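You operate a simulated robot arm through the tools that you are given. There is no shell and no other tool. Be economical: measure what you need, move in short steps, check, and stop when the job is done.

Carry out the task below with a simulated two-armed robot. There is one attempt and no reset: what you move stays moved.

Task
Pick up the labels carton from the fourth shelf from the bottom of the parts rack with one hand, pass it to the other hand and put it on the second shelf from the bottom of the parts rack. Take the teal-banded jug from the middle shelf of the parts rack and put it on the blue board. Any order will do. Set down upright: labels carton, teal-banded jug.

It is judged by the outcome, as a careful person would: the job done as asked, and still so three seconds after it is handed in. It fails if anything else is knocked over, pushed out of place, dropped, spilled or broken.

Robot
Two 7-joint arms with two-finger parallel grippers on one trunk, on a base that drives. Base frame: it is fixed to the floor where the robot stands at the start and does not move with it; the origin is under the middle of the robot, x ahead of it, y to its left, z up; the surface under the hand at the start is at about z = 0.96. Units: m, degrees, N and s.
The left shoulder is at the start at [0.07, 0.13, 1.051], the right one opposite. With the tool pointing down near the work surface each hand reaches from about 0.1 to 0.48 m from the robot's upright axis, wherever it stands, measured 20 degrees to its own side. Places, roughly: second shelf of the parts rack [0.6, 0.2, 0.6]. Payload 1.57 kg a hand.
Tool frame (each hand has its own): the origin (TCP) lies between the finger pads and is the grasp point; the fingertips stand 0.03 m ahead of it; z points along the fingers, y is the line along which they close. The gripper opens to 0.08 m. The fingers are 0.017 m wide and 0.012 m thick; the gripper's body (0.04 by 0.082 m) begins 0.08 m behind the TCP.
Orientation is that of the tool frame in the base frame, as a unit quaternion [w, x, y, z]. With the fingers straight down and closing along the base's y, the tool's x points along the base's -x, its y along +y and its z along -z.

Tools
- The arms move only by the tool arm_command. It takes "left_deltas", "right_deltas" or both (then of equal length, played together; a hand with none holds still); each is a list of rows, each a list of 7 numbers: the turn, a rotation vector about the tool's x, y, z in degrees, then the shift along the tool's x, y, z in m, then the opening, from 0 (shut) to 1 (fully open). In form: [[wx, wy, wz, dx, dy, dz, grip], ...]. A call has 1 to 20 rows; each row shifts and turns the commanded pose from where the row before left it, along the tool's axes as they then stand. Rows are played at 5 a second. More than 0.05 m and 8.6 degrees between two rows, or a gripper value outside its range, and nothing of the call is played. A pose out of reach is approached as far as the arm can. The call stops where the force on the tool passes 40 N (or 10 N more than at its start, if that is more) or the arm is blocked; 0.2 s more then pass. Each finger travels about 0.108 m/s and halts on what it meets, pressing with about 39 N; the grip force reading is that of the motor and also rises with nothing between the fingers. The clock runs only during rows and for 0.2 s after the last one: add rows that do not move to give the fingers time. The reply holds the time, the measured pose of the TCP, the force on the tool along the base axes, the opening and the grip force, in the units named above and with some noise, with the torque about the TCP (base axes, N m) and any sound that the robot's microphone picked up.
- Cameras (640 x 400 px; columns grow to the right, rows downward): "scene" is now at [0.1426, -0.0074, 1.3207]; the picture's right is [-0.08, -1.00, 0.00], its down [-0.18, 0.01, -0.98] and it looks along [0.98, -0.08, -0.18] (base axes); focal length 214 px, centre (320, 200). "left" rides on the left gripper at [0.072, 0.007, -0.122] in its tool frame; the picture's right is [-0.09, 1.00, 0.00], its down [-0.84, -0.08, -0.54] and it looks along [-0.54, -0.05, 0.84] (tool axes); focal length 238 px, centre (320, 200). "right" rides on the right gripper at [0.072, -0.007, -0.122] in its tool frame; the picture's right is [0.09, 1.00, 0.00], its down [-0.84, 0.08, -0.54] and it looks along [-0.54, 0.05, 0.84] (tool axes); focal length 238 px, centre (320, 200).
- camera(camera): a new picture of that camera. No time passes.
- lift_body(by): slides the trunk up (or, below 0, down) by that many m; the arms and the scene camera ride with it, the base frame stays. It gives what a move gives, with no picture.
- steer(legs): drives the robot by 1 to 6 legs, each [ahead, left, turn to the left] in m, m and degrees, along the robot's own axes; the way and the turn of a leg run together, so that a leg with both is an arc; at most 1.5 m and 180 degrees a leg. The arms and the cameras ride along, it lands a little off, and it stops where it bumps. It gives what a move gives.
- aim_head(pan, tilt): turns the head with the scene camera to pan (to the left, within 86 degrees either way) and tilt (down, from -29 to 69), counted from straight ahead of the robot. It gives what a move gives.
- locate(camera, pixels): for up to 12 pixels [column, row] of the newest picture of that camera ("zoom" is the newest enlarged one), the place [x, y, z] in the base frame of the surface seen there, good to about 0.003 m. No time passes.
- enlarge(camera, box): a new picture of the part [left, top, right, bottom] of that camera's present view, enlarged. No time passes.
- sign_off(): hands the job in; it is judged then, once.

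Work in short steps. Measure before you move; look again where a grasp or a placing could have gone wrong, and mend it. You have 110 turns and 92 pictures in all, those below and enlarged ones among them. Open the grippers and draw the arms clear of the work before you hand the job in, unless the task says otherwise; then end with one line.

The tools are called after "Call:" by a JSON object that holds its "name" and its "arguments". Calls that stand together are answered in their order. arm_command: Moves the arms, as the interface text tells. Its arguments: {"type":"object","properties":{"left_deltas":{"type":"array"},"right_deltas":{"type":"array"}},"required":[]} The other tools are called the same way: lift_body (by) slides the trunk up or down; steer (legs) drives the base; aim_head (pan, tilt) turns the head that bears the scene camera; camera (camera) takes a picture; locate (camera, pixels) gives the place of the surface under pixels of a picture; enlarge (camera, box) takes an enlarged picture of a part of a camera's view; sign_off () hands the job in.

At the start:

```text
time: 0.0
left_tool_pos: [0.3203, 0.1602, 1.0]
left_orientation: [0.0, 0.0, 1.0, 0.001]
left_contact_force: [0.4, 0.4, -0.9]
left_torque: [0.0, 0.01, 0.01]
left_gripper_width: 0.0802
left_grasp_force: 0.0
right_tool_pos: [0.449, -0.0791, 1.0003]
right_orientation: [0.0, 0.0, 1.0, 0.0]
right_contact_force: [0.1, -0.6, 0.3]
right_torque: [0.03, 0.02, -0.01]
right_gripper_width: 0.08
right_grasp_force: 0.0
trunk travel left (down, up): [-0.688, 0.252]
robot x, y, heading: [-0.0002, 0.0003, 0.0]
head pan, tilt: [-4.8, 10.2]
```

scene: 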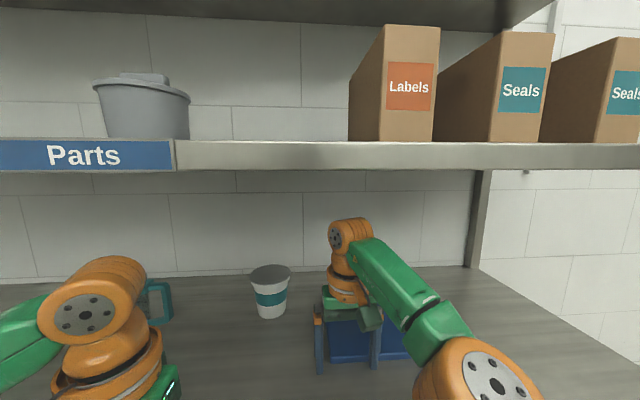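
right: 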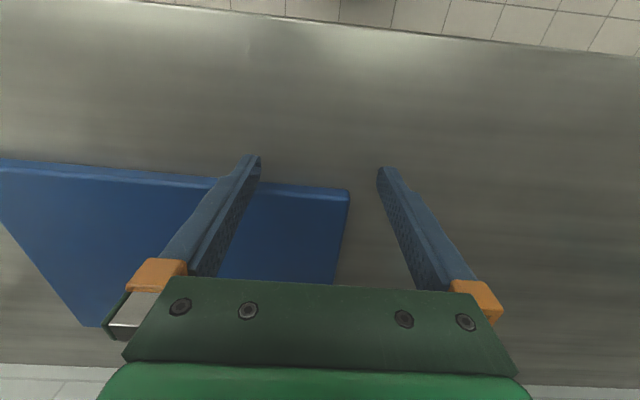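
left: 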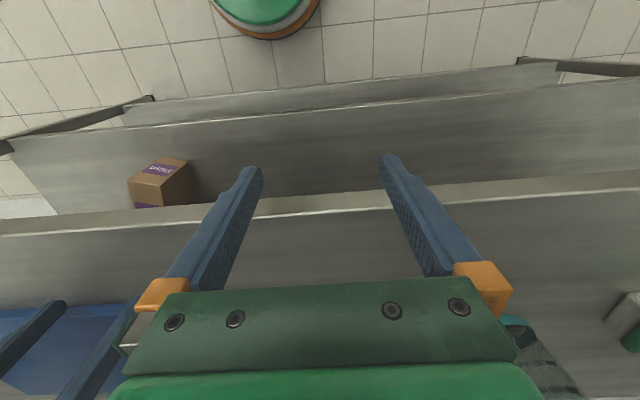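

The scene shows the Labels carton at about (400,85), a teal-banded container at (270,290) and the blue board at (360,340). I'll measure these.

Call:
{"name": "locate", "arguments": {"camera": "scene", "pixels": [[388, 30], [437, 30], [380, 138], [431, 138], [352, 136], [270, 275], [270, 312], [160, 300], [270, 158], [440, 280], [440, 70], [350, 345]]}}

Call:
{"name": "locate", "arguments": {"camera": "right", "pixels": [[10, 165], [345, 195], [330, 280], [90, 320], [450, 100]]}}

Call:
{"name": "locate", "arguments": {"camera": "left", "pixels": [[160, 185], [300, 150], [300, 203], [300, 250], [300, 105], [520, 330]]}}

Call:
{"name": "enlarge", "arguments": {"camera": "scene", "box": [120, 220, 440, 400]}}

```text
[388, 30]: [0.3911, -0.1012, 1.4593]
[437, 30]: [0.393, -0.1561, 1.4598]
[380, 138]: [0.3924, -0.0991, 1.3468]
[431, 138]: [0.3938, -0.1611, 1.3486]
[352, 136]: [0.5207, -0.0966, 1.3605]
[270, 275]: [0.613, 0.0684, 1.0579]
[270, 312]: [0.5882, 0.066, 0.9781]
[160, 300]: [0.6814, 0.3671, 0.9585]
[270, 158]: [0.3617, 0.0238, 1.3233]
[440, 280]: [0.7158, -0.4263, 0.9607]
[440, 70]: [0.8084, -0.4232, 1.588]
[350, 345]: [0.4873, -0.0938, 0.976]
```

```text
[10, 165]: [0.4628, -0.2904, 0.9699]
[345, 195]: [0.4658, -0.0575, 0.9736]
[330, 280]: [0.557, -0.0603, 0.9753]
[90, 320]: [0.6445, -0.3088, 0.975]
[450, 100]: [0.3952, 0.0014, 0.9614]
```

```text
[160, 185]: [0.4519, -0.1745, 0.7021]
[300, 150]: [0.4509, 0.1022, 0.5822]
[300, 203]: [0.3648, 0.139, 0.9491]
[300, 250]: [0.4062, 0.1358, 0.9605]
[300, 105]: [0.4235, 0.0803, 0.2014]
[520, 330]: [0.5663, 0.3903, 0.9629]
```

```text
2.00 times, centred on (280, 310) of scene
```

zoom: 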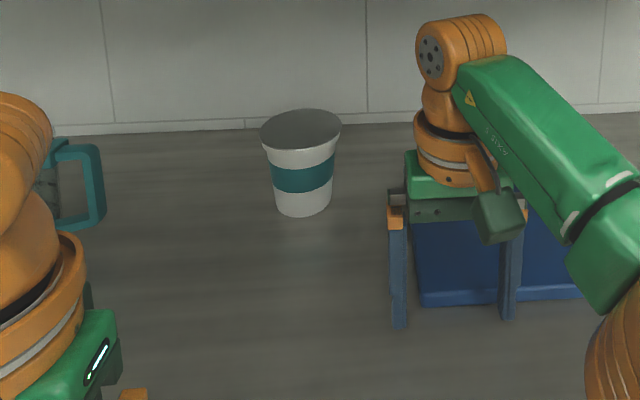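

The cup at (270,290) has a teal band but no handle, and there is a teal handle behind the left arm at (165,300). I'll turn the head left and tilt down to identify the jug.

Call:
{"name": "aim_head", "arguments": {"pan": 45, "tilt": 30}}

Call:
{"name": "camera", "arguments": {"camera": "scene"}}

```text
time: 1.2
left_tool_pos: [0.3196, 0.1603, 0.9994]
left_orientation: [0.0, 0.0, 1.0, 0.001]
left_contact_force: [1.0, 1.1, -0.2]
left_torque: [0.05, 0.0, -0.02]
left_gripper_width: 0.0798
left_grasp_force: 0.1
right_tool_pos: [0.4481, -0.0789, 1.0005]
right_orientation: [0.0, 0.0, 1.0, 0.0]
right_contact_force: [0.1, 0.7, -0.5]
right_torque: [-0.01, 0.0, 0.01]
right_gripper_width: 0.0799
right_grasp_force: 0.1
trunk travel left (down, up): [-0.688, 0.252]
robot x, y, heading: [0.0024, -0.001, -0.1]
head pan, tilt: [45.0, 30.0]
```

```text
87 pictures are left
```

scene: 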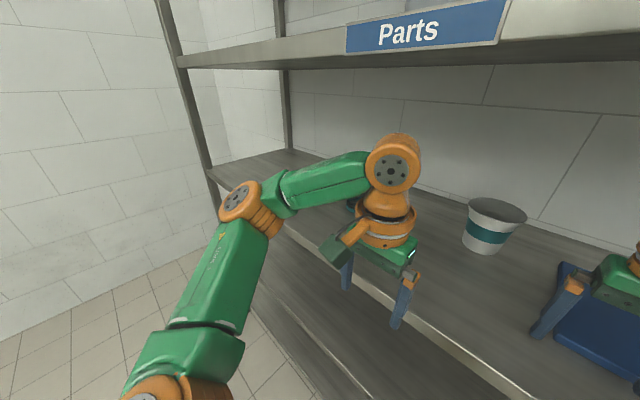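

The left arm hides the jug. I'll back off straight to clear the arms from the rack and then look over the whole rack.

Call:
{"name": "steer", "arguments": {"legs": [[-0.45, 0, 0]]}}

Call:
{"name": "aim_head", "arguments": {"pan": 15, "tilt": 15}}

Call:
{"name": "camera", "arguments": {"camera": "scene"}}

```text
time: 3.9
left_tool_pos: [-0.1211, 0.1595, 0.9989]
left_orientation: [-0.001, 0.002, 1.0, 0.001]
left_contact_force: [0.4, 0.0, 0.6]
left_torque: [0.0, 0.0, -0.01]
left_gripper_width: 0.0799
left_grasp_force: 0.1
right_tool_pos: [0.0069, -0.08, 1.0004]
right_orientation: [0.0, 0.001, 1.0, 0.0]
right_contact_force: [-0.2, -0.3, -0.3]
right_torque: [0.06, -0.01, 0.02]
right_gripper_width: 0.08
right_grasp_force: 0.1
trunk travel left (down, up): [-0.688, 0.252]
robot x, y, heading: [-0.439, 0.0005, -0.5]
head pan, tilt: [45.0, 30.0]
```

```text
time: 4.8
left_tool_pos: [-0.1203, 0.1601, 0.9992]
left_orientation: [0.0, 0.002, 1.0, 0.001]
left_contact_force: [-0.6, 1.2, -0.7]
left_torque: [-0.03, 0.0, -0.04]
left_gripper_width: 0.08
left_grasp_force: 0.0
right_tool_pos: [0.0052, -0.0803, 1.0008]
right_orientation: [0.0, 0.002, 1.0, -0.001]
right_contact_force: [-0.5, 0.9, 0.6]
right_torque: [-0.01, 0.01, -0.01]
right_gripper_width: 0.08
right_grasp_force: 0.0
trunk travel left (down, up): [-0.688, 0.252]
robot x, y, heading: [-0.4421, -0.0038, -0.4]
head pan, tilt: [15.0, 15.0]
```

```text
86 pictures are left
```

scene: 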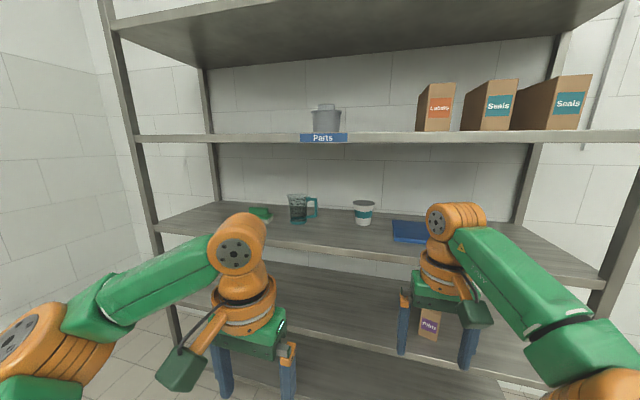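

Call:
{"name": "enlarge", "arguments": {"camera": "scene", "box": [230, 180, 430, 260]}}

```text
3.20 times, centred on (330, 220) of scene
```

zoom: 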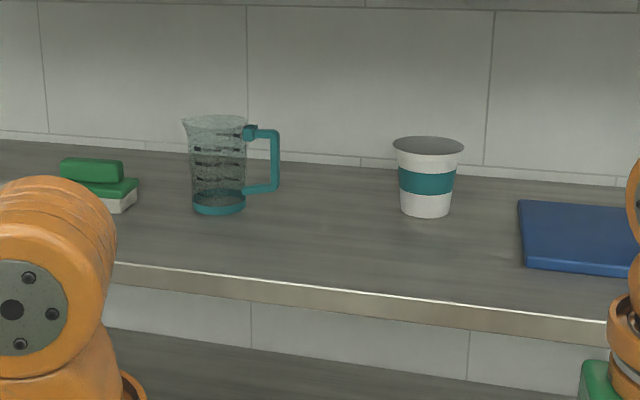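

The measuring jug (with teal base and handle) at zoom (218,165) is the jug. The white one is only a cup. I'll measure the jug and cup.

Call:
{"name": "locate", "arguments": {"camera": "zoom", "pixels": [[218, 210], [194, 205], [243, 205], [275, 160], [250, 132], [262, 190], [215, 120], [205, 165], [428, 210], [400, 180], [455, 180], [530, 255]]}}

Call:
{"name": "locate", "arguments": {"camera": "scene", "pixels": [[300, 260], [310, 300], [435, 338], [421, 330], [440, 315], [400, 140], [540, 260], [160, 225], [330, 320], [330, 372], [500, 60], [455, 85]]}}

```text
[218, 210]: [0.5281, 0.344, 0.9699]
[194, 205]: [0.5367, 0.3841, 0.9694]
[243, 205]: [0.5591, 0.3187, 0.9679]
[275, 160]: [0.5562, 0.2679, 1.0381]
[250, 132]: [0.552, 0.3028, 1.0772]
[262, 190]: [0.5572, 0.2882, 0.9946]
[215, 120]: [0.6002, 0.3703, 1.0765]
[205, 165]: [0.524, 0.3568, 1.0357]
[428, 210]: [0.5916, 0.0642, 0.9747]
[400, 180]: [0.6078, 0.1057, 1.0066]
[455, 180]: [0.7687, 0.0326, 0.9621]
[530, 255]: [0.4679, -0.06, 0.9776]
```

```text
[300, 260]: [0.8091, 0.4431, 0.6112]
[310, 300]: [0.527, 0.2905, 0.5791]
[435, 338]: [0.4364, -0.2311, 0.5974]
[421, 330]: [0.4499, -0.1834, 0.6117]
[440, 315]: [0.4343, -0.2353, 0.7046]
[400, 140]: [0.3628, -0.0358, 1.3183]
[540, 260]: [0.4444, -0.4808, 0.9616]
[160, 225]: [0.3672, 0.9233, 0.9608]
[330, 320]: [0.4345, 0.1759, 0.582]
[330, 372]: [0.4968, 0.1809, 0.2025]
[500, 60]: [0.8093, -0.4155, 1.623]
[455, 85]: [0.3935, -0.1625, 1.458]
```

The jug body is near (0.56, 0.352), about 0.07 m wide, with its handle toward -y. Here in free space I'll tilt the left tool 50° forward, raise it to about z 1.035, and draw the right hand up and back.

Call:
{"name": "arm_command", "arguments": {"left_deltas": [[0, 0, 0, 0, 0, -0.02, 1], [0, 0, 0, 0, 0, -0.02, 1], [0, -8.4, 0, 0, 0, 0, 1], [0, -8.4, 0, 0, 0, 0, 1], [0, -8.4, 0, 0, 0, 0, 1], [0, -8.4, 0, 0, 0, 0, 1], [0, -8.4, 0, 0, 0, 0, 1], [0, -8.0, 0, 0, 0, 0, 1]], "right_deltas": [[0, 0, 0, 0.01, 0, -0.02, 1], [0, 0, 0, 0.02, -0.01, -0.02, 1], [0, 0, 0, 0.02, -0.015, -0.02, 1], [0, 0, 0, 0.02, -0.015, -0.01, 1], [0, 0, 0, 0.02, -0.015, 0, 1], [0, 0, 0, 0.02, -0.015, 0, 1], [0, 0, 0, 0.02, -0.015, 0, 1], [0, 0, 0, 0.0, -0.015, 0, 1]]}}

Call:
{"name": "steer", "arguments": {"legs": [[0, 0.2, 0.4]]}}

Call:
{"name": "camera", "arguments": {"camera": "scene"}}

Call:
{"name": "camera", "arguments": {"camera": "left"}}

```text
time: 6.6
left_tool_pos: [-0.1108, 0.1577, 1.0562]
left_orientation: [0.422, 0.001, 0.907, -0.001]
left_contact_force: [-0.8, -0.7, -0.7]
left_torque: [-0.01, 0.03, 0.04]
left_gripper_width: 0.0797
left_grasp_force: 0.0
left hand out of reach, approached as far as the arm can: row 8
right_tool_pos: [-0.125, -0.1797, 1.068]
right_orientation: [0.0, 0.003, 1.0, 0.0]
right_contact_force: [-0.6, 0.0, -0.4]
right_torque: [-0.01, 0.04, 0.01]
right_gripper_width: 0.0798
right_grasp_force: 0.1
trunk travel left (down, up): [-0.688, 0.252]
robot x, y, heading: [-0.4411, 0.0043, -0.2]
head pan, tilt: [15.0, 15.0]
```

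```text
time: 8.2
left_tool_pos: [-0.1102, 0.3588, 1.0554]
left_orientation: [0.421, 0.0, 0.907, 0.001]
left_contact_force: [0.4, 0.9, -0.4]
left_torque: [-0.02, -0.01, 0.02]
left_gripper_width: 0.0801
left_grasp_force: 0.0
right_tool_pos: [-0.1238, 0.0238, 1.0684]
right_orientation: [0.0, 0.0, 1.0, 0.001]
right_contact_force: [0.1, -0.3, 0.1]
right_torque: [0.0, 0.0, 0.02]
right_gripper_width: 0.0801
right_grasp_force: 0.0
trunk travel left (down, up): [-0.688, 0.252]
robot x, y, heading: [-0.4388, 0.2063, -0.0]
head pan, tilt: [15.0, 15.0]
```

```text
84 pictures are left
```

scene: 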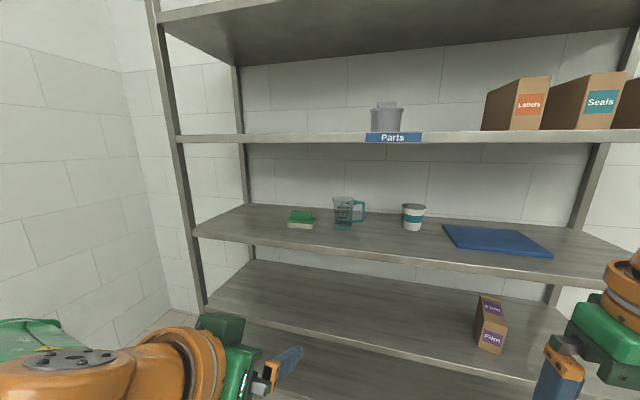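

```text
83 pictures are left
```

left: 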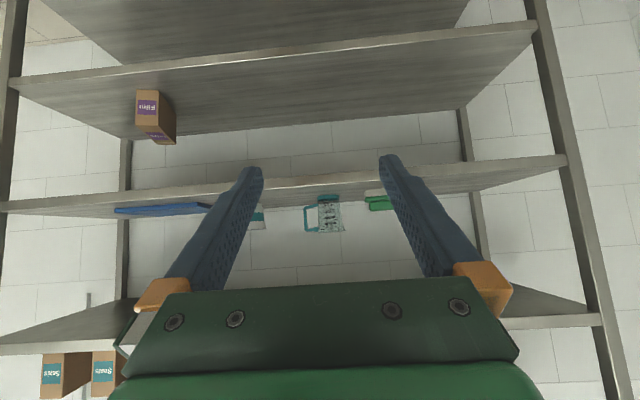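

The jug is visible from here at (343,212). I'll enlarge it for precise extents, along with the carton row and free spaces.

Call:
{"name": "enlarge", "arguments": {"camera": "scene", "box": [310, 180, 390, 240]}}

Call:
{"name": "locate", "arguments": {"camera": "scene", "pixels": [[486, 110], [514, 90], [518, 125], [540, 125], [548, 80], [542, 128], [585, 125], [548, 110], [300, 245], [300, 310], [250, 10], [310, 50]]}}

```text
6.67 times, centred on (350, 210) of scene
```

zoom: 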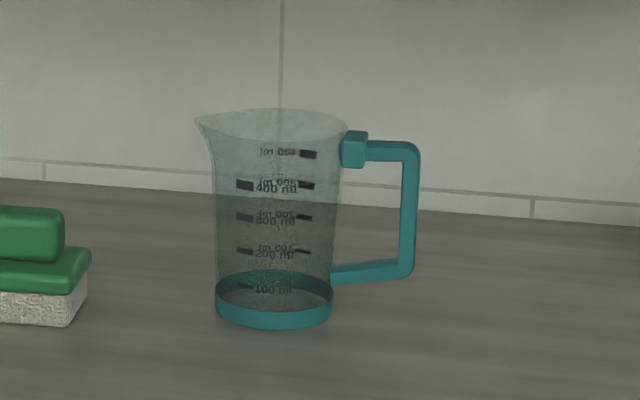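

```text
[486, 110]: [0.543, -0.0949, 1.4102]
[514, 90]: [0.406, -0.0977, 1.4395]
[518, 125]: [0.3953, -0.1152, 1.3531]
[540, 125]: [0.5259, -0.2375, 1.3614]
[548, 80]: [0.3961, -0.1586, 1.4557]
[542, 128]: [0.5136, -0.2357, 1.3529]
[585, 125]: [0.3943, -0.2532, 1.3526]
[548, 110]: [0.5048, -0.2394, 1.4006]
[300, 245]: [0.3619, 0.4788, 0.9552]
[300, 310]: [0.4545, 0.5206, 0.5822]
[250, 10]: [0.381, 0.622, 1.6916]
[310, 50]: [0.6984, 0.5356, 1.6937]
```

Base ring spans zoom columns 215–333 (about 0.072 m), with a wide handle loop. I'll locate its edges.

Call:
{"name": "locate", "arguments": {"camera": "zoom", "pixels": [[274, 322], [220, 308], [328, 308], [246, 318], [302, 318], [410, 200], [390, 150], [370, 270], [353, 150]]}}

```text
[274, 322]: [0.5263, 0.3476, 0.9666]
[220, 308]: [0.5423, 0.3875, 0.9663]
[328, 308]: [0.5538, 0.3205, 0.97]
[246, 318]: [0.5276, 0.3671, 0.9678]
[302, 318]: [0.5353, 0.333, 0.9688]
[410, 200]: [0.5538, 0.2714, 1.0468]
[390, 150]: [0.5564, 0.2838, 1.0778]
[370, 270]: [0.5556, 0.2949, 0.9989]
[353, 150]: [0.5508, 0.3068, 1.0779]
```

Circle fit puts the jug axis at about (0.562, 0.3555), with the handle loop open between z 1.005 and 1.068. I'll drive ahead 0.43 m and check the pose.

Call:
{"name": "steer", "arguments": {"legs": [[0.43, 0, 0]]}}

Call:
{"name": "camera", "arguments": {"camera": "left"}}

Call:
{"name": "aim_head", "arguments": {"pan": 25, "tilt": 30}}

Call:
{"name": "camera", "arguments": {"camera": "scene"}}

```text
time: 10.9
left_tool_pos: [0.3221, 0.3619, 1.0559]
left_orientation: [0.422, -0.002, 0.907, 0.001]
left_contact_force: [-0.3, 0.8, 0.2]
left_torque: [-0.03, 0.02, -0.02]
left_gripper_width: 0.0803
left_grasp_force: 0.0
right_tool_pos: [0.3108, 0.0248, 1.07]
right_orientation: [0.0, -0.001, 1.0, 0.0]
right_contact_force: [-0.9, 0.4, -0.1]
right_torque: [0.03, -0.02, 0.01]
right_gripper_width: 0.0802
right_grasp_force: 0.0
trunk travel left (down, up): [-0.688, 0.252]
robot x, y, heading: [-0.0087, 0.1999, 0.2]
head pan, tilt: [15.0, 15.0]
```

```text
81 pictures are left
```

left: 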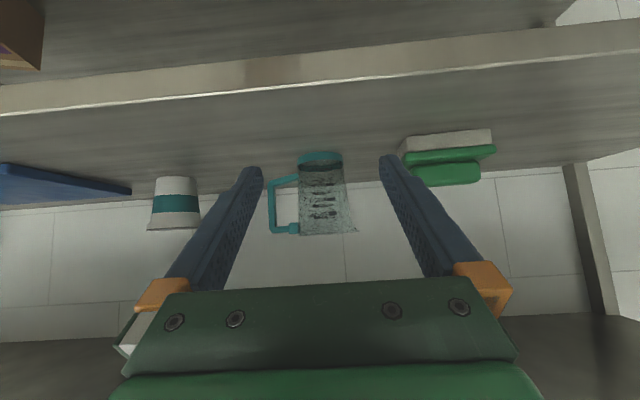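

```text
time: 11.6
left_tool_pos: [0.3229, 0.3611, 1.056]
left_orientation: [0.421, -0.001, 0.907, 0.0]
left_contact_force: [0.2, 0.3, -0.2]
left_torque: [0.0, 0.03, -0.01]
left_gripper_width: 0.0799
left_grasp_force: 0.0
right_tool_pos: [0.3115, 0.0259, 1.0686]
right_orientation: [0.0, -0.002, 1.0, 0.001]
right_contact_force: [0.3, -0.5, -0.2]
right_torque: [-0.05, 0.02, 0.01]
right_gripper_width: 0.08
right_grasp_force: 0.1
trunk travel left (down, up): [-0.688, 0.252]
robot x, y, heading: [-0.0098, 0.2049, 0.1]
head pan, tilt: [25.0, 30.0]
```

```text
80 pictures are left
```

scene: 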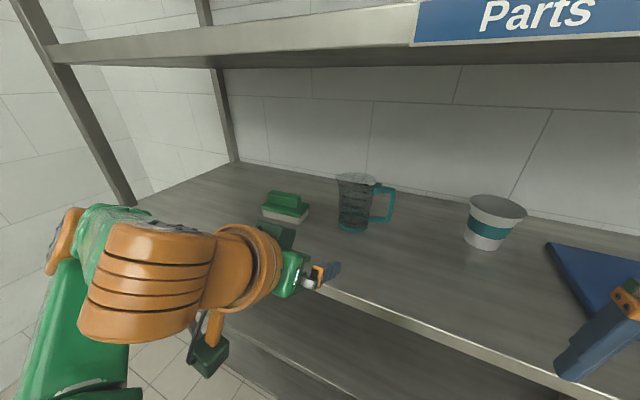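

Clear ahead. I'll advance 0.12 m and drop to about z 1.03, aligning y to 0.355.

Call:
{"name": "arm_command", "arguments": {"left_deltas": [[0, 0, 0, -0.0115, -0.0012, 0.0217, 1], [0, 0, 0, -0.0115, -0.0012, 0.0217, 1], [0, 0, 0, -0.0115, -0.0012, 0.0217, 1], [0, 0, 0, -0.0115, -0.0012, 0.0217, 1], [0, 0, 0, -0.0115, -0.0012, 0.0217, 1]]}}

Call:
{"name": "camera", "arguments": {"camera": "left"}}

```text
time: 12.8
left_tool_pos: [0.4427, 0.3552, 1.0306]
left_orientation: [0.421, -0.001, 0.907, 0.0]
left_contact_force: [0.1, 0.9, -0.8]
left_torque: [0.03, -0.02, 0.01]
left_gripper_width: 0.08
left_grasp_force: 0.0
right_tool_pos: [0.3109, 0.0255, 1.0695]
right_orientation: [0.001, -0.002, 1.0, 0.001]
right_contact_force: [0.2, -0.4, -0.7]
right_torque: [0.03, 0.01, 0.0]
right_gripper_width: 0.0802
right_grasp_force: 0.2
trunk travel left (down, up): [-0.688, 0.252]
robot x, y, heading: [-0.0085, 0.2035, 0.1]
head pan, tilt: [25.0, 30.0]
```

```text
79 pictures are left
```

left: 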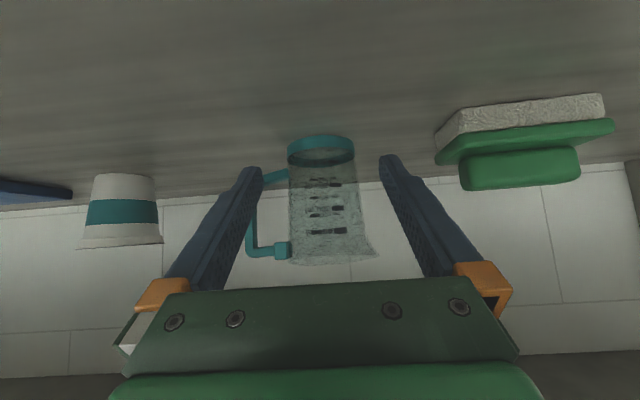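

Jug is centred between the fingers. I'll refine the base ring location from this close view.

Call:
{"name": "locate", "arguments": {"camera": "left", "pixels": [[292, 153], [350, 153], [321, 158], [305, 157], [338, 156], [283, 250], [252, 230]]}}

```text
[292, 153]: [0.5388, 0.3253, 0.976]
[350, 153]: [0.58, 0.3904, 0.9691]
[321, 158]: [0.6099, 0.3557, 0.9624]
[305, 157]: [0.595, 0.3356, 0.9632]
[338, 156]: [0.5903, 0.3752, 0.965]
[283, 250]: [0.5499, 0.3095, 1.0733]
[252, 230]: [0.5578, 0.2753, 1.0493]
```

Centre y is about 0.356 and confirmed. I'll slide in 0.11 m at constant height.

Call:
{"name": "arm_command", "arguments": {"left_deltas": [[0, 0, 0, -0.0142, 0.0003, 0.0168, 1], [0, 0, 0, -0.0142, 0.0003, 0.0168, 1], [0, 0, 0, -0.0142, 0.0003, 0.0168, 1], [0, 0, 0, -0.0142, 0, 0.0168, 1], [0, 0, 0, -0.0142, 0, 0.0168, 1]]}}

Call:
{"name": "camera", "arguments": {"camera": "left"}}

Call:
{"name": "camera", "arguments": {"camera": "scene"}}

```text
time: 14.0
left_tool_pos: [0.5528, 0.3558, 1.0289]
left_orientation: [0.421, -0.001, 0.907, 0.001]
left_contact_force: [0.6, -0.1, 0.6]
left_torque: [-0.01, -0.02, -0.03]
left_gripper_width: 0.08
left_grasp_force: 0.1
right_tool_pos: [0.3111, 0.0249, 1.0682]
right_orientation: [-0.001, -0.002, 1.0, 0.0]
right_contact_force: [0.3, 0.0, 0.6]
right_torque: [0.03, 0.0, -0.01]
right_gripper_width: 0.08
right_grasp_force: 0.0
trunk travel left (down, up): [-0.688, 0.252]
robot x, y, heading: [-0.0071, 0.204, 0.1]
head pan, tilt: [25.0, 30.0]
```

```text
78 pictures are left
```

left: 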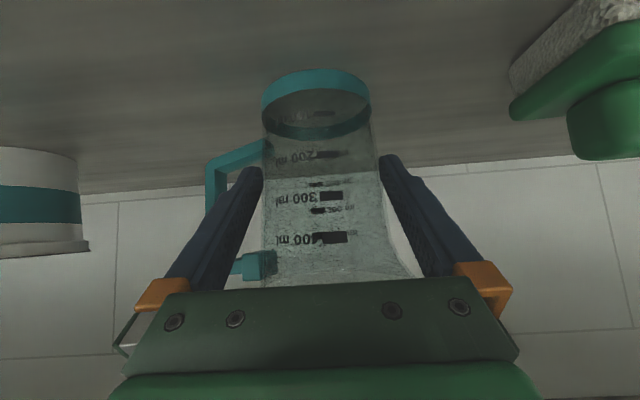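

```text
77 pictures are left
```

scene: 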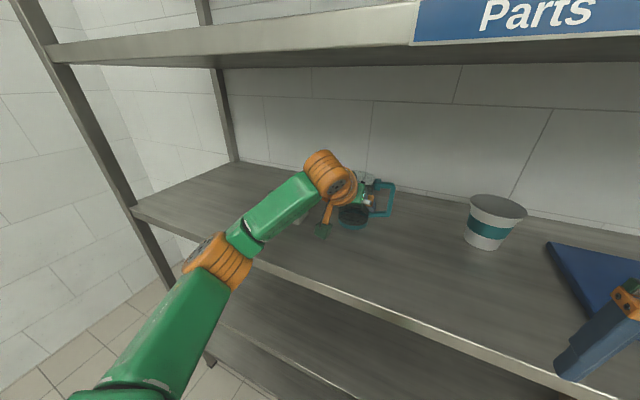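

The fingers straddle the body, with the handle-side finger in the loop and no contact force. Now I'll close.

Call:
{"name": "arm_command", "arguments": {"left_deltas": [[0, 0, 0, 0, 0, 0, 0.8], [0, 0, 0, 0, 0, 0, 0.5], [0, 0, 0, 0, 0, 0, 0.2], [0, 0, 0, 0, 0, 0, 0.2], [0, 0, 0, 0, 0, 0, 0.2]]}}

```text
time: 15.2
left_tool_pos: [0.5522, 0.357, 1.0288]
left_orientation: [0.42, -0.001, 0.907, 0.0]
left_contact_force: [-0.8, -0.6, 0.0]
left_torque: [-0.02, 0.0, -0.01]
left_gripper_width: 0.0779
left_grasp_force: 38.5
right_tool_pos: [0.3102, 0.0267, 1.0696]
right_orientation: [0.0, -0.001, 1.0, 0.0]
right_contact_force: [0.1, -0.1, -0.1]
right_torque: [0.05, -0.02, -0.01]
right_gripper_width: 0.08
right_grasp_force: 0.0
trunk travel left (down, up): [-0.688, 0.252]
robot x, y, heading: [-0.0084, 0.2035, 0.0]
head pan, tilt: [25.0, 30.0]
```

It grips at 0.078 m wide. I'll lift 0.03 m and look.

Call:
{"name": "arm_command", "arguments": {"left_deltas": [[0, 0, 0, -0.0077, 0, -0.0065, 0], [0, 0, 0, -0.0077, 0, -0.0065, 0], [0, 0, 0, -0.0077, 0, -0.0065, 0], [0, 0, 0, -0.0077, 0, -0.0065, 0]]}}

Call:
{"name": "camera", "arguments": {"camera": "left"}}

```text
time: 16.2
left_tool_pos: [0.5541, 0.3579, 1.0688]
left_orientation: [0.421, 0.0, 0.907, 0.0]
left_contact_force: [-0.1, -0.8, -0.5]
left_torque: [-0.02, 0.01, 0.0]
left_gripper_width: 0.0784
left_grasp_force: 39.1
right_tool_pos: [0.3107, 0.0269, 1.0684]
right_orientation: [0.0, 0.0, 1.0, 0.0]
right_contact_force: [0.6, -0.6, -0.2]
right_torque: [0.01, 0.01, 0.01]
right_gripper_width: 0.0804
right_grasp_force: 0.0
trunk travel left (down, up): [-0.688, 0.252]
robot x, y, heading: [-0.0052, 0.202, 0.0]
head pan, tilt: [25.0, 30.0]
```

```text
76 pictures are left
```

left: 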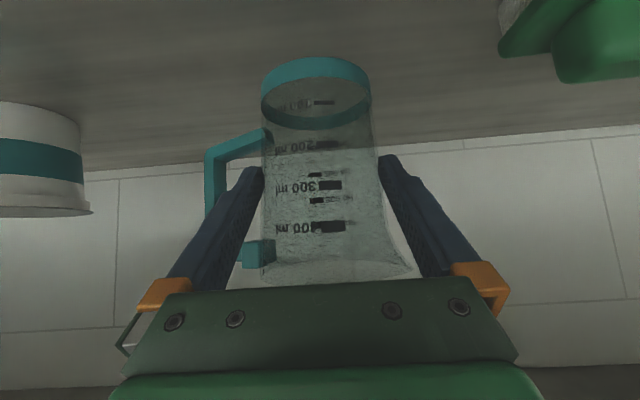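

The jug seems to have come along, with only a small shift. I'll check the base ring's height.

Call:
{"name": "locate", "arguments": {"camera": "left", "pixels": [[285, 70], [345, 70], [250, 250], [215, 170]]}}

Call:
{"name": "camera", "arguments": {"camera": "scene"}}

```text
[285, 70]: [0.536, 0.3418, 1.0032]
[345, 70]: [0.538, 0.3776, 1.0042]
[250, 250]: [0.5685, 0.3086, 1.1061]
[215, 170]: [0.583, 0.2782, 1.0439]
```

```text
75 pictures are left
```

scene: 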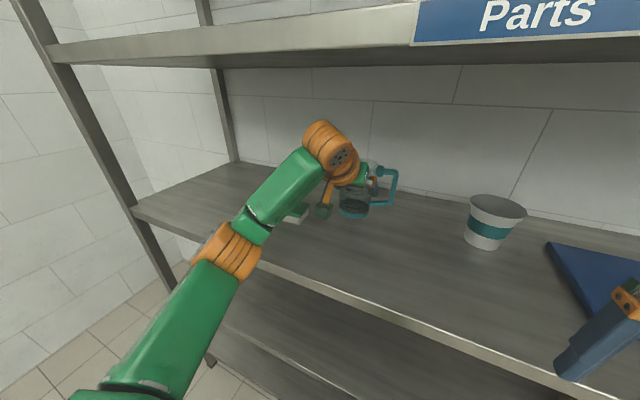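

The jug is lifted. I'll back the base straight out 0.35 m, then check it for tilt.

Call:
{"name": "steer", "arguments": {"legs": [[-0.38, 0, 0]]}}

Call:
{"name": "enlarge", "arguments": {"camera": "scene", "box": [280, 100, 440, 250]}}

Call:
{"name": "camera", "arguments": {"camera": "left"}}

```text
time: 18.6
left_tool_pos: [0.1709, 0.3578, 1.0694]
left_orientation: [0.421, -0.003, 0.907, 0.001]
left_contact_force: [-0.4, 0.4, -0.6]
left_torque: [0.03, 0.05, -0.01]
left_gripper_width: 0.0784
left_grasp_force: 39.5
right_tool_pos: [-0.0693, 0.0251, 1.068]
right_orientation: [-0.001, -0.003, 1.0, 0.001]
right_contact_force: [1.1, 0.1, -0.3]
right_torque: [0.02, 0.0, -0.01]
right_gripper_width: 0.08
right_grasp_force: 0.0
trunk travel left (down, up): [-0.688, 0.252]
robot x, y, heading: [-0.3858, 0.1995, 0.1]
head pan, tilt: [25.0, 30.0]
```

```text
2.67 times, centred on (360, 175) of scene
```

zoom: 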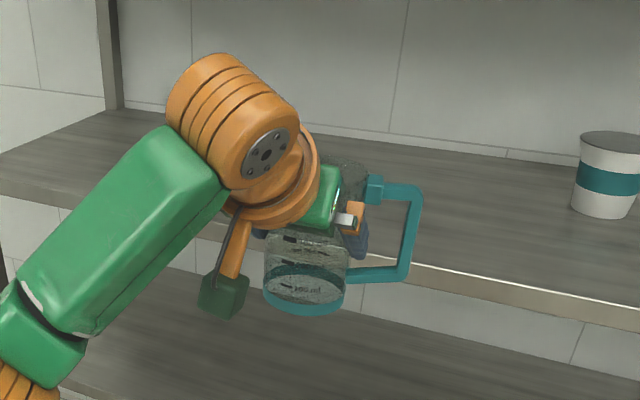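

```text
73 pictures are left
```

left: 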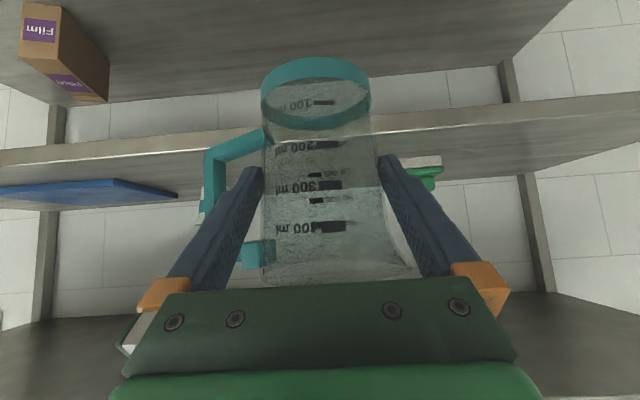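

I'll measure the handle bar and base ring to judge tilt.

Call:
{"name": "locate", "arguments": {"camera": "zoom", "pixels": [[414, 205], [406, 260], [375, 188], [360, 275], [290, 308], [315, 312], [338, 303], [270, 298]]}}

```text
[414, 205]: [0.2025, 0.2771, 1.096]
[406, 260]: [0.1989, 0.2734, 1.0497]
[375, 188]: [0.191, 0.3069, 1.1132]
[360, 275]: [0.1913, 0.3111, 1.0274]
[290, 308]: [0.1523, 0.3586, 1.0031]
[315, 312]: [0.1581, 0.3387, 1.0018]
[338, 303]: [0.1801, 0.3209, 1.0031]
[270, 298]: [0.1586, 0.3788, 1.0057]
```

The jug is upright with its base at about z 0.996 (0.073 below the TCP), and the board top is 0.975. I'll raise the trunk 0.03 m, then drive sideways to line up with the board.

Call:
{"name": "lift_body", "arguments": {"by": 0.03}}

Call:
{"name": "steer", "arguments": {"legs": [[0, -0.52, 0]]}}

Call:
{"name": "aim_head", "arguments": {"pan": 10, "tilt": 25}}

Call:
{"name": "camera", "arguments": {"camera": "scene"}}

```text
time: 19.4
left_tool_pos: [0.1725, 0.3577, 1.0983]
left_orientation: [0.421, -0.002, 0.907, 0.001]
left_contact_force: [-0.5, -0.3, -0.6]
left_torque: [0.01, -0.02, 0.01]
left_gripper_width: 0.0783
left_grasp_force: 38.6
right_tool_pos: [-0.0691, 0.0262, 1.0986]
right_orientation: [0.0, -0.002, 1.0, -0.001]
right_contact_force: [-0.2, -0.6, 0.6]
right_torque: [0.03, -0.02, -0.03]
right_gripper_width: 0.0799
right_grasp_force: 0.0
trunk travel left (down, up): [-0.718, 0.222]
robot x, y, heading: [-0.3863, 0.2019, 0.2]
head pan, tilt: [25.0, 30.0]
```

```text
time: 22.5
left_tool_pos: [0.1741, -0.1659, 1.0988]
left_orientation: [0.421, -0.003, 0.907, 0.001]
left_contact_force: [0.3, 0.5, -0.6]
left_torque: [0.01, 0.0, -0.02]
left_gripper_width: 0.0786
left_grasp_force: 39.0
right_tool_pos: [-0.0665, -0.4997, 1.0985]
right_orientation: [0.0, -0.003, 1.0, -0.001]
right_contact_force: [0.9, 0.1, -0.6]
right_torque: [-0.04, 0.02, -0.01]
right_gripper_width: 0.0802
right_grasp_force: 0.1
trunk travel left (down, up): [-0.718, 0.222]
robot x, y, heading: [-0.3874, -0.326, 0.1]
head pan, tilt: [25.0, 30.0]
```

```text
time: 23.2
left_tool_pos: [0.1735, -0.1688, 1.0986]
left_orientation: [0.421, -0.002, 0.907, 0.001]
left_contact_force: [-0.1, -1.0, -0.7]
left_torque: [0.0, 0.01, 0.01]
left_gripper_width: 0.0785
left_grasp_force: 39.0
right_tool_pos: [-0.0666, -0.5009, 1.0998]
right_orientation: [0.0, -0.003, 1.0, 0.0]
right_contact_force: [0.2, -0.1, -0.1]
right_torque: [-0.02, -0.01, 0.02]
right_gripper_width: 0.0799
right_grasp_force: 0.0
trunk travel left (down, up): [-0.718, 0.222]
robot x, y, heading: [-0.3824, -0.3234, 0.2]
head pan, tilt: [10.0, 25.0]
```

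```text
72 pictures are left
```

scene: 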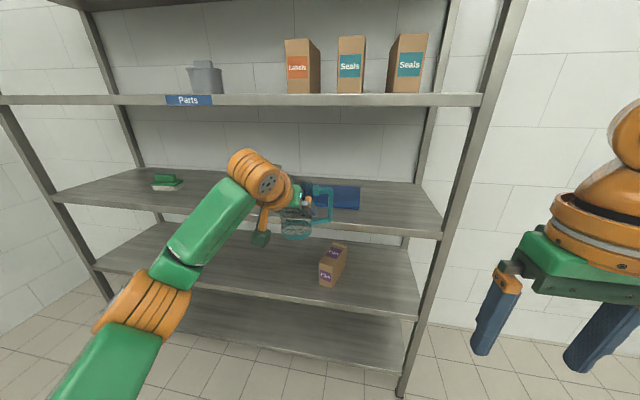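

Before driving in, I'll locate the right post and board corners.

Call:
{"name": "locate", "arguments": {"camera": "scene", "pixels": [[455, 210], [425, 340], [345, 190], [335, 202], [358, 207], [358, 188]]}}

```text
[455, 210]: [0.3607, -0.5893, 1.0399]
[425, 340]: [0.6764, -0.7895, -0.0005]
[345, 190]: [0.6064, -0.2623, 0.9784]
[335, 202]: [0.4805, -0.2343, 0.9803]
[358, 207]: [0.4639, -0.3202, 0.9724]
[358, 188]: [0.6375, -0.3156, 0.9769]
```

The right post is at y -0.59. I'll pull the right hand back 0.1 m and check the highest point of the left wrist against the shelf above (z about 1.30).

Call:
{"name": "arm_command", "arguments": {"right_deltas": [[0, 0, 0, 0.025, 0, 0, 1], [0, 0, 0, 0.025, 0, 0, 1], [0, 0, 0, 0.025, 0, 0, 1], [0, 0, 0, 0.025, 0, 0, 1]]}}

Call:
{"name": "locate", "arguments": {"camera": "scene", "pixels": [[243, 151], [235, 160], [300, 100], [250, 103]]}}

```text
time: 24.2
left_tool_pos: [0.1743, -0.1694, 1.1001]
left_orientation: [0.421, -0.002, 0.907, 0.001]
left_contact_force: [0.5, -0.5, -0.8]
left_torque: [-0.02, 0.01, 0.02]
left_gripper_width: 0.0783
left_grasp_force: 39.2
right_tool_pos: [-0.1691, -0.502, 1.0995]
right_orientation: [0.001, -0.002, 1.0, 0.001]
right_contact_force: [-0.4, 0.0, -0.1]
right_torque: [-0.01, 0.0, 0.0]
right_gripper_width: 0.0799
right_grasp_force: 0.0
trunk travel left (down, up): [-0.718, 0.222]
robot x, y, heading: [-0.3813, -0.3227, 0.2]
head pan, tilt: [10.0, 25.0]
```

```text
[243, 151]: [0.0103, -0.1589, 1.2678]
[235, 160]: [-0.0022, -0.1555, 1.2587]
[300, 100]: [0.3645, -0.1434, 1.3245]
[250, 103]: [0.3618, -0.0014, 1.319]
```

Wrist top is 1.27, so it clears the shelf. I'll drive ahead 0.36 m.

Call:
{"name": "steer", "arguments": {"legs": [[0.36, 0, -0.2]]}}

Call:
{"name": "camera", "arguments": {"camera": "scene"}}

Call:
{"name": "camera", "arguments": {"camera": "left"}}

```text
time: 26.5
left_tool_pos: [0.5255, -0.1687, 1.0991]
left_orientation: [0.421, 0.0, 0.907, 0.0]
left_contact_force: [-1.3, -0.1, -0.8]
left_torque: [-0.01, 0.02, 0.03]
left_gripper_width: 0.0786
left_grasp_force: 39.0
right_tool_pos: [0.1815, -0.5025, 1.0978]
right_orientation: [0.001, 0.001, 1.0, -0.001]
right_contact_force: [0.4, -0.5, -0.2]
right_torque: [0.01, 0.01, 0.0]
right_gripper_width: 0.0799
right_grasp_force: 0.1
trunk travel left (down, up): [-0.718, 0.222]
robot x, y, heading: [-0.035, -0.3251, 0.0]
head pan, tilt: [10.0, 25.0]
```

```text
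71 pictures are left
```

scene: 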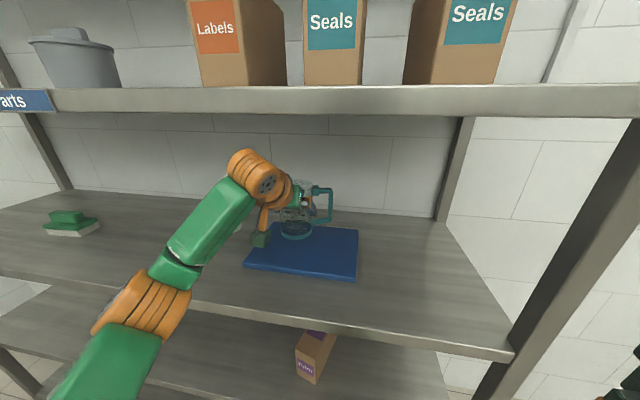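

```text
70 pictures are left
```

left: 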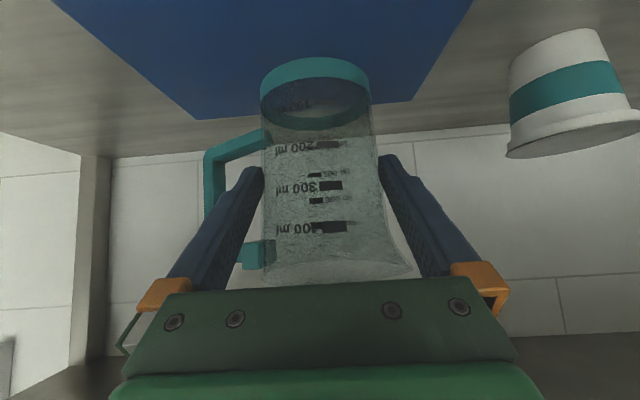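

The jug is over the board. I'll lower by 0.044 m with a 0.01 m nudge forward.

Call:
{"name": "arm_command", "arguments": {"left_deltas": [[0, 0, 0, 0.0068, 0, 0.009, 0], [0, 0, 0, 0.0068, 0, 0.009, 0], [0, 0, 0, 0.0068, 0, 0.009, 0], [0, 0, 0, 0.0068, 0, 0.009, 0]]}}

Call:
{"name": "enlarge", "arguments": {"camera": "scene", "box": [220, 160, 380, 290]}}

```text
time: 27.5
left_tool_pos: [0.5375, -0.1701, 1.0533]
left_orientation: [0.42, -0.001, 0.907, 0.0]
left_contact_force: [0.8, 0.7, -1.5]
left_torque: [-0.01, 0.03, -0.01]
left_gripper_width: 0.0781
left_grasp_force: 38.5
right_tool_pos: [0.1836, -0.5009, 1.0997]
right_orientation: [0.0, 0.0, 1.0, 0.0]
right_contact_force: [-0.1, 0.2, 0.8]
right_torque: [0.0, 0.02, 0.02]
right_gripper_width: 0.0802
right_grasp_force: 0.1
trunk travel left (down, up): [-0.718, 0.222]
robot x, y, heading: [-0.0339, -0.3233, -0.1]
head pan, tilt: [10.0, 25.0]
```

```text
3.08 times, centred on (300, 225) of scene
```

zoom: 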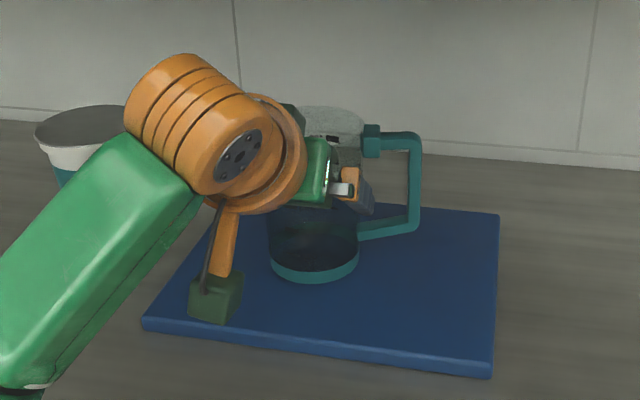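

Base is about 5 mm over the board. I'll creep down and watch the force.

Call:
{"name": "arm_command", "arguments": {"left_deltas": [[0, 0, 0, 0.0019, 0, 0.0016, 0], [0, 0, 0, 0.0019, 0, 0.0016, 0], [0, 0, 0, 0, 0, 0, 0]]}}

Call:
{"name": "locate", "arguments": {"camera": "zoom", "pixels": [[310, 278], [345, 268], [285, 270], [310, 300]]}}

```text
time: 28.3
left_tool_pos: [0.5352, -0.1701, 1.0519]
left_orientation: [0.423, 0.0, 0.906, 0.0]
left_contact_force: [4.4, 0.9, 11.1]
left_torque: [0.06, -0.92, 0.09]
left_gripper_width: 0.0786
left_grasp_force: 39.0
right_tool_pos: [0.1817, -0.5012, 1.1002]
right_orientation: [0.001, -0.001, 1.0, 0.0]
right_contact_force: [-0.8, 0.3, -0.7]
right_torque: [0.03, 0.0, -0.03]
right_gripper_width: 0.0804
right_grasp_force: 0.0
trunk travel left (down, up): [-0.718, 0.222]
robot x, y, heading: [-0.0357, -0.3192, -0.1]
head pan, tilt: [10.0, 25.0]
```

```text
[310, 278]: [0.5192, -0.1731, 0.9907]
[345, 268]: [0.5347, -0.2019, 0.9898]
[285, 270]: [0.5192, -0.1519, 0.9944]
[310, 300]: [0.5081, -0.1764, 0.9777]
```

Contact: 11 N with torque implying the far edge touched first, so the jug is pitched forward about 4°. I'll raise 3 mm, pitch the tool up 4°, and look.

Call:
{"name": "arm_command", "arguments": {"left_deltas": [[0, 0, 0, -0.0023, 0, -0.0019, 0], [0, -2, 0, 0, 0, 0, 0], [0, -2, 0, 0, 0, 0, 0], [0, 0, 0, 0, 0, 0, 0]]}}

Call:
{"name": "enlarge", "arguments": {"camera": "scene", "box": [250, 170, 350, 255]}}

```text
time: 29.3
left_tool_pos: [0.5376, -0.169, 1.0535]
left_orientation: [0.452, -0.001, 0.892, 0.001]
left_contact_force: [0.6, 0.8, -0.4]
left_torque: [0.02, 0.01, 0.03]
left_gripper_width: 0.0787
left_grasp_force: 38.7
right_tool_pos: [0.183, -0.5018, 1.0995]
right_orientation: [0.0, -0.001, 1.0, -0.001]
right_contact_force: [-0.6, 0.1, 1.0]
right_torque: [-0.03, -0.03, 0.01]
right_gripper_width: 0.08
right_grasp_force: 0.1
trunk travel left (down, up): [-0.718, 0.222]
robot x, y, heading: [-0.0338, -0.3217, 0.0]
head pan, tilt: [10.0, 25.0]
```

```text
4.71 times, centred on (300, 212) of scene
```

zoom: 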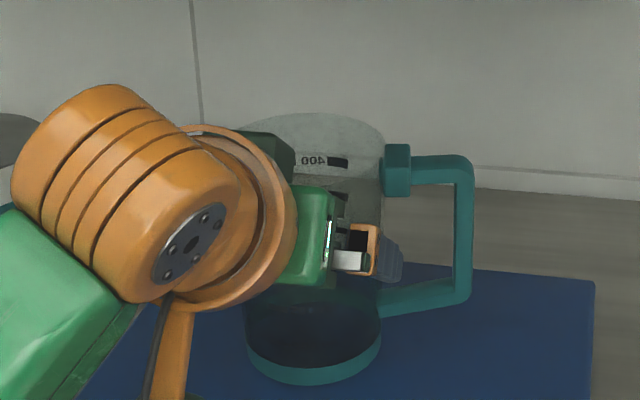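

I'll check the tilt via the handle bar and ring.

Call:
{"name": "locate", "arguments": {"camera": "zoom", "pixels": [[465, 180], [463, 220], [462, 270], [463, 290], [270, 362], [310, 376], [350, 366], [376, 345]]}}

```text
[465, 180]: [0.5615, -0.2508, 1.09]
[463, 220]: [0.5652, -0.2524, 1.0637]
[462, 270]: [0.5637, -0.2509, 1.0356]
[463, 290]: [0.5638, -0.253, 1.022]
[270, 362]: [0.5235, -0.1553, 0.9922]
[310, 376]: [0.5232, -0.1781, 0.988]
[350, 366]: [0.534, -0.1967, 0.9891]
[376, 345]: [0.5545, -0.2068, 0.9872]
```

It's upright now. I'll creep down 6 mm.

Call:
{"name": "arm_command", "arguments": {"left_deltas": [[0, 0, 0, 0.0016, 0, 0.0012, 0], [0, 0, 0, 0.0016, 0, 0.0012, 0], [0, 0, 0, 0, 0, 0, 0]]}}

```text
time: 30.1
left_tool_pos: [0.5361, -0.1705, 1.0508]
left_orientation: [0.454, -0.001, 0.891, 0.0]
left_contact_force: [3.5, 0.3, 9.7]
left_torque: [0.02, -0.13, 0.0]
left_gripper_width: 0.0787
left_grasp_force: 38.8
right_tool_pos: [0.182, -0.5021, 1.0995]
right_orientation: [0.002, 0.0, 1.0, 0.0]
right_contact_force: [0.3, -0.1, 0.3]
right_torque: [0.0, -0.03, 0.02]
right_gripper_width: 0.0802
right_grasp_force: 0.2
trunk travel left (down, up): [-0.718, 0.222]
robot x, y, heading: [-0.0358, -0.321, -0.0]
head pan, tilt: [10.0, 25.0]
```

Contact near-flat, 10 N. I'll release and let it settle.

Call:
{"name": "arm_command", "arguments": {"left_deltas": [[0, 0, 0, 0, 0, 0, 0.98], [0, 0, 0, 0, 0, 0, 1], [0, 0, 0, 0, 0, 0, 1], [0, 0, 0, 0, 0, 0, 1]]}}

Call:
{"name": "camera", "arguments": {"camera": "left"}}

Call:
{"name": "enlarge", "arguments": {"camera": "scene", "box": [220, 160, 380, 290]}}

```text
time: 31.1
left_tool_pos: [0.5373, -0.169, 1.0482]
left_orientation: [0.453, -0.001, 0.892, 0.0]
left_contact_force: [0.1, -0.1, 0.1]
left_torque: [-0.01, -0.01, -0.01]
left_gripper_width: 0.08
left_grasp_force: 0.1
right_tool_pos: [0.183, -0.502, 1.0997]
right_orientation: [0.0, -0.001, 1.0, 0.0]
right_contact_force: [-0.1, -0.2, -0.9]
right_torque: [-0.04, 0.02, -0.01]
right_gripper_width: 0.0798
right_grasp_force: 0.0
trunk travel left (down, up): [-0.718, 0.222]
robot x, y, heading: [-0.0347, -0.3223, 0.0]
head pan, tilt: [10.0, 25.0]
```

```text
67 pictures are left
```

left: 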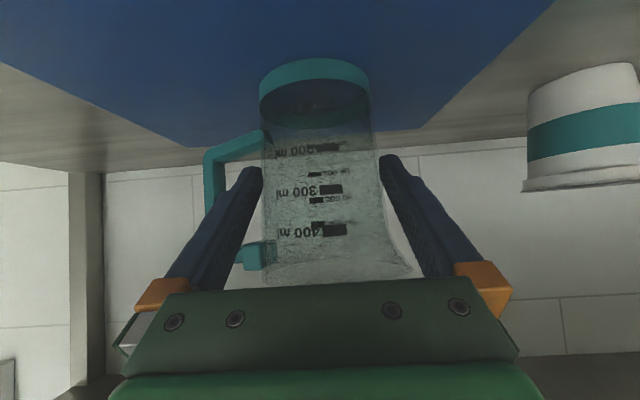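

```text
3.08 times, centred on (300, 225) of scene
```

zoom: 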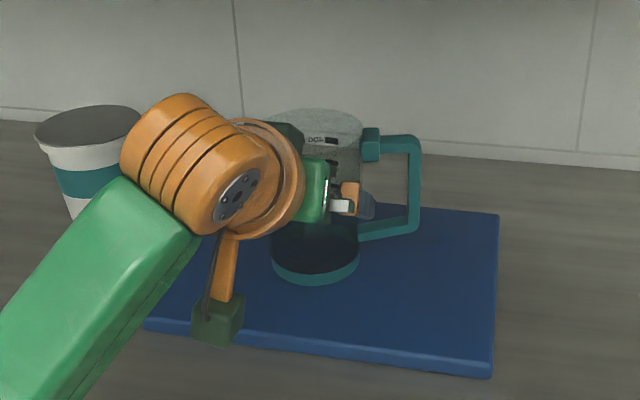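

Released and standing, but clearance is only about 1 mm per side. I'll withdraw slowly straight back 0.03 m and watch for drag.

Call:
{"name": "arm_command", "arguments": {"left_deltas": [[0, 0, 0, 0.003, 0, -0.004, 1], [0, 0, 0, 0.003, 0, -0.004, 1], [0, 0, 0, 0.003, 0, -0.004, 1], [0, 0, 0, 0.003, 0, -0.004, 1], [0, 0, 0, 0.0059, 0, -0.0081, 1]]}}

Call:
{"name": "camera", "arguments": {"camera": "left"}}

```text
time: 32.3
left_tool_pos: [0.5074, -0.1696, 1.0498]
left_orientation: [0.452, 0.0, 0.892, 0.0]
left_contact_force: [0.1, 0.5, -0.4]
left_torque: [-0.05, 0.04, 0.03]
left_gripper_width: 0.0802
left_grasp_force: 0.2
right_tool_pos: [0.183, -0.502, 1.0992]
right_orientation: [0.0, 0.001, 1.0, 0.0]
right_contact_force: [-0.2, 0.8, -0.1]
right_torque: [0.02, 0.04, 0.0]
right_gripper_width: 0.0802
right_grasp_force: 0.0
trunk travel left (down, up): [-0.718, 0.222]
robot x, y, heading: [-0.0325, -0.3239, 0.2]
head pan, tilt: [10.0, 25.0]
```

```text
65 pictures are left
```

left: 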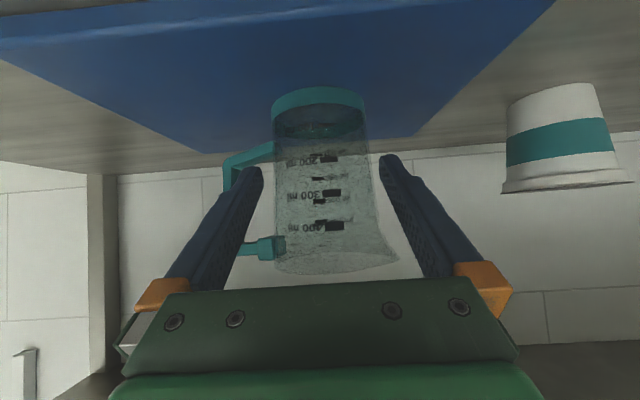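

No drag; the jug stays put. I'll withdraw another 0.05 m with the arm, then drive back 0.35 m.

Call:
{"name": "arm_command", "arguments": {"left_deltas": [[0, 0, 0, 0.0059, 0, -0.0081, 1], [0, 0, 0, 0.0059, 0, -0.0081, 1], [0, 0, 0, 0.0059, 0, -0.0081, 1], [0, 0, 0, 0.0059, 0, -0.0081, 1], [0, 0, 0, 0.0059, 0, -0.0081, 1]]}}

Call:
{"name": "steer", "arguments": {"legs": [[-0.35, 0, 0]]}}

Call:
{"name": "aim_head", "arguments": {"pan": 10, "tilt": 10}}

Call:
{"name": "camera", "arguments": {"camera": "scene"}}

```text
time: 33.5
left_tool_pos: [0.4559, -0.1706, 1.0498]
left_orientation: [0.453, -0.001, 0.892, 0.001]
left_contact_force: [-0.3, 0.2, 0.3]
left_torque: [0.02, 0.0, -0.01]
left_gripper_width: 0.0799
left_grasp_force: 0.0
right_tool_pos: [0.183, -0.5014, 1.0997]
right_orientation: [0.0, -0.001, 1.0, 0.0]
right_contact_force: [-0.4, -0.7, 0.2]
right_torque: [0.01, -0.04, 0.02]
right_gripper_width: 0.08
right_grasp_force: 0.0
trunk travel left (down, up): [-0.718, 0.222]
robot x, y, heading: [-0.032, -0.3237, -0.1]
head pan, tilt: [10.0, 25.0]
```

```text
time: 35.8
left_tool_pos: [0.0995, -0.1712, 1.0482]
left_orientation: [0.452, 0.001, 0.892, 0.0]
left_contact_force: [0.0, -0.3, 0.1]
left_torque: [-0.02, -0.02, -0.01]
left_gripper_width: 0.0801
left_grasp_force: 0.0
right_tool_pos: [-0.1752, -0.5021, 1.0988]
right_orientation: [0.0, 0.001, 1.0, -0.001]
right_contact_force: [0.6, -0.3, -0.1]
right_torque: [0.0, -0.02, 0.04]
right_gripper_width: 0.08
right_grasp_force: 0.1
trunk travel left (down, up): [-0.718, 0.222]
robot x, y, heading: [-0.3931, -0.3238, -0.2]
head pan, tilt: [10.0, 25.0]
```

```text
time: 36.6
left_tool_pos: [0.0969, -0.1714, 1.0488]
left_orientation: [0.453, 0.0, 0.892, 0.0]
left_contact_force: [-0.2, -0.3, -0.3]
left_torque: [0.0, -0.02, -0.02]
left_gripper_width: 0.0799
left_grasp_force: 0.0
right_tool_pos: [-0.1776, -0.5013, 1.0991]
right_orientation: [-0.001, 0.002, 1.0, 0.0]
right_contact_force: [0.2, -0.1, 0.1]
right_torque: [-0.02, -0.04, 0.02]
right_gripper_width: 0.0801
right_grasp_force: 0.1
trunk travel left (down, up): [-0.718, 0.222]
robot x, y, heading: [-0.3962, -0.3216, -0.1]
head pan, tilt: [10.0, 10.0]
```

```text
64 pictures are left
```

scene: 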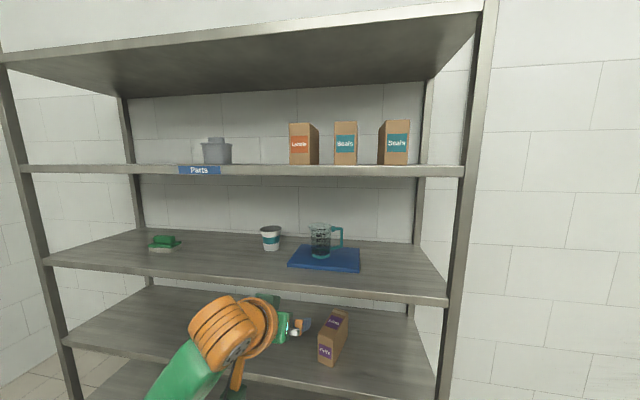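

The jug stands on the board. For the carton I plan for the right hand to grip its front end (tilted about 25° down), then a face-to-face handover along the 0.15 m depth. First I'll set the right hand's forward-pointing pose here in free space.

Call:
{"name": "arm_command", "arguments": {"right_deltas": [[0, 0, 0, -0.045, 0.008, 0, 1], [0, 0, 0, -0.045, 0.008, 0, 1], [0, 0, 0, -0.045, 0.008, 0, 1], [0, 0, 0, -0.045, 0.008, 0, 1], [0, -8.2, 0, 0, 0, 0, 1], [0, -8.2, 0, 0, 0, 0, 1], [0, -8.2, 0, 0, 0, 0, 1], [0, -8.2, 0, 0, 0, 0, 1], [0, -8.2, 0, 0, 0, 0, 1], [0, -8.2, 0, 0, 0, 0, 1], [0, -8.2, 0, 0, 0, 0, 1], [0, -7.6, 0, 0, 0, 0, 1]]}}

```text
time: 39.2
left_tool_pos: [0.0977, -0.1719, 1.0497]
left_orientation: [0.452, 0.001, 0.892, -0.001]
left_contact_force: [0.4, -0.1, 0.1]
left_torque: [0.01, 0.0, -0.01]
left_gripper_width: 0.0803
left_grasp_force: 0.0
right_tool_pos: [0.0034, -0.4698, 1.0999]
right_orientation: [0.539, 0.001, 0.843, -0.001]
right_contact_force: [0.8, -0.1, 0.3]
right_torque: [0.02, 0.01, -0.01]
right_gripper_width: 0.0801
right_grasp_force: 0.0
trunk travel left (down, up): [-0.718, 0.222]
robot x, y, heading: [-0.3894, -0.3234, -0.0]
head pan, tilt: [10.0, 10.0]
```

Right tool is now 25° below horizontal pointing ahead. I'll test the handover posture: yaw it 90° left in place.

Call:
{"name": "arm_command", "arguments": {"right_deltas": [[-7.44, 0, -3.44, 0, 0, 0, 1], [-7.44, 0, -3.44, 0, 0, 0, 1], [-7.44, 0, -3.44, 0, 0, 0, 1], [-7.44, 0, -3.44, 0, 0, 0, 1], [-7.44, 0, -3.44, 0, 0, 0, 1], [-7.44, 0, -3.44, 0, 0, 0, 1], [-7.44, 0, -3.44, 0, 0, 0, 1], [-7.44, 0, -3.44, 0, 0, 0, 1], [-7.44, 0, -3.44, 0, 0, 0, 1], [-7.44, 0, -3.44, 0, 0, 0, 1], [-7.2, 0, -3.3, 0, 0, 0, 1]]}}

```text
time: 41.6
left_tool_pos: [0.0986, -0.1706, 1.0483]
left_orientation: [0.453, 0.001, 0.892, -0.001]
left_contact_force: [0.5, 0.7, -0.4]
left_torque: [0.04, -0.01, -0.01]
left_gripper_width: 0.0798
left_grasp_force: 0.0
right_tool_pos: [-0.0058, -0.4146, 1.1198]
right_orientation: [0.478, -0.385, 0.75, 0.247]
right_contact_force: [0.5, 0.0, -0.3]
right_torque: [0.01, -0.02, 0.0]
right_gripper_width: 0.0799
right_grasp_force: 0.0
right hand out of reach, approached as far as the arm can: row 6, 7, 8, 9, 10, 11
trunk travel left (down, up): [-0.718, 0.222]
robot x, y, heading: [-0.3931, -0.3219, -0.3]
head pan, tilt: [10.0, 10.0]
```

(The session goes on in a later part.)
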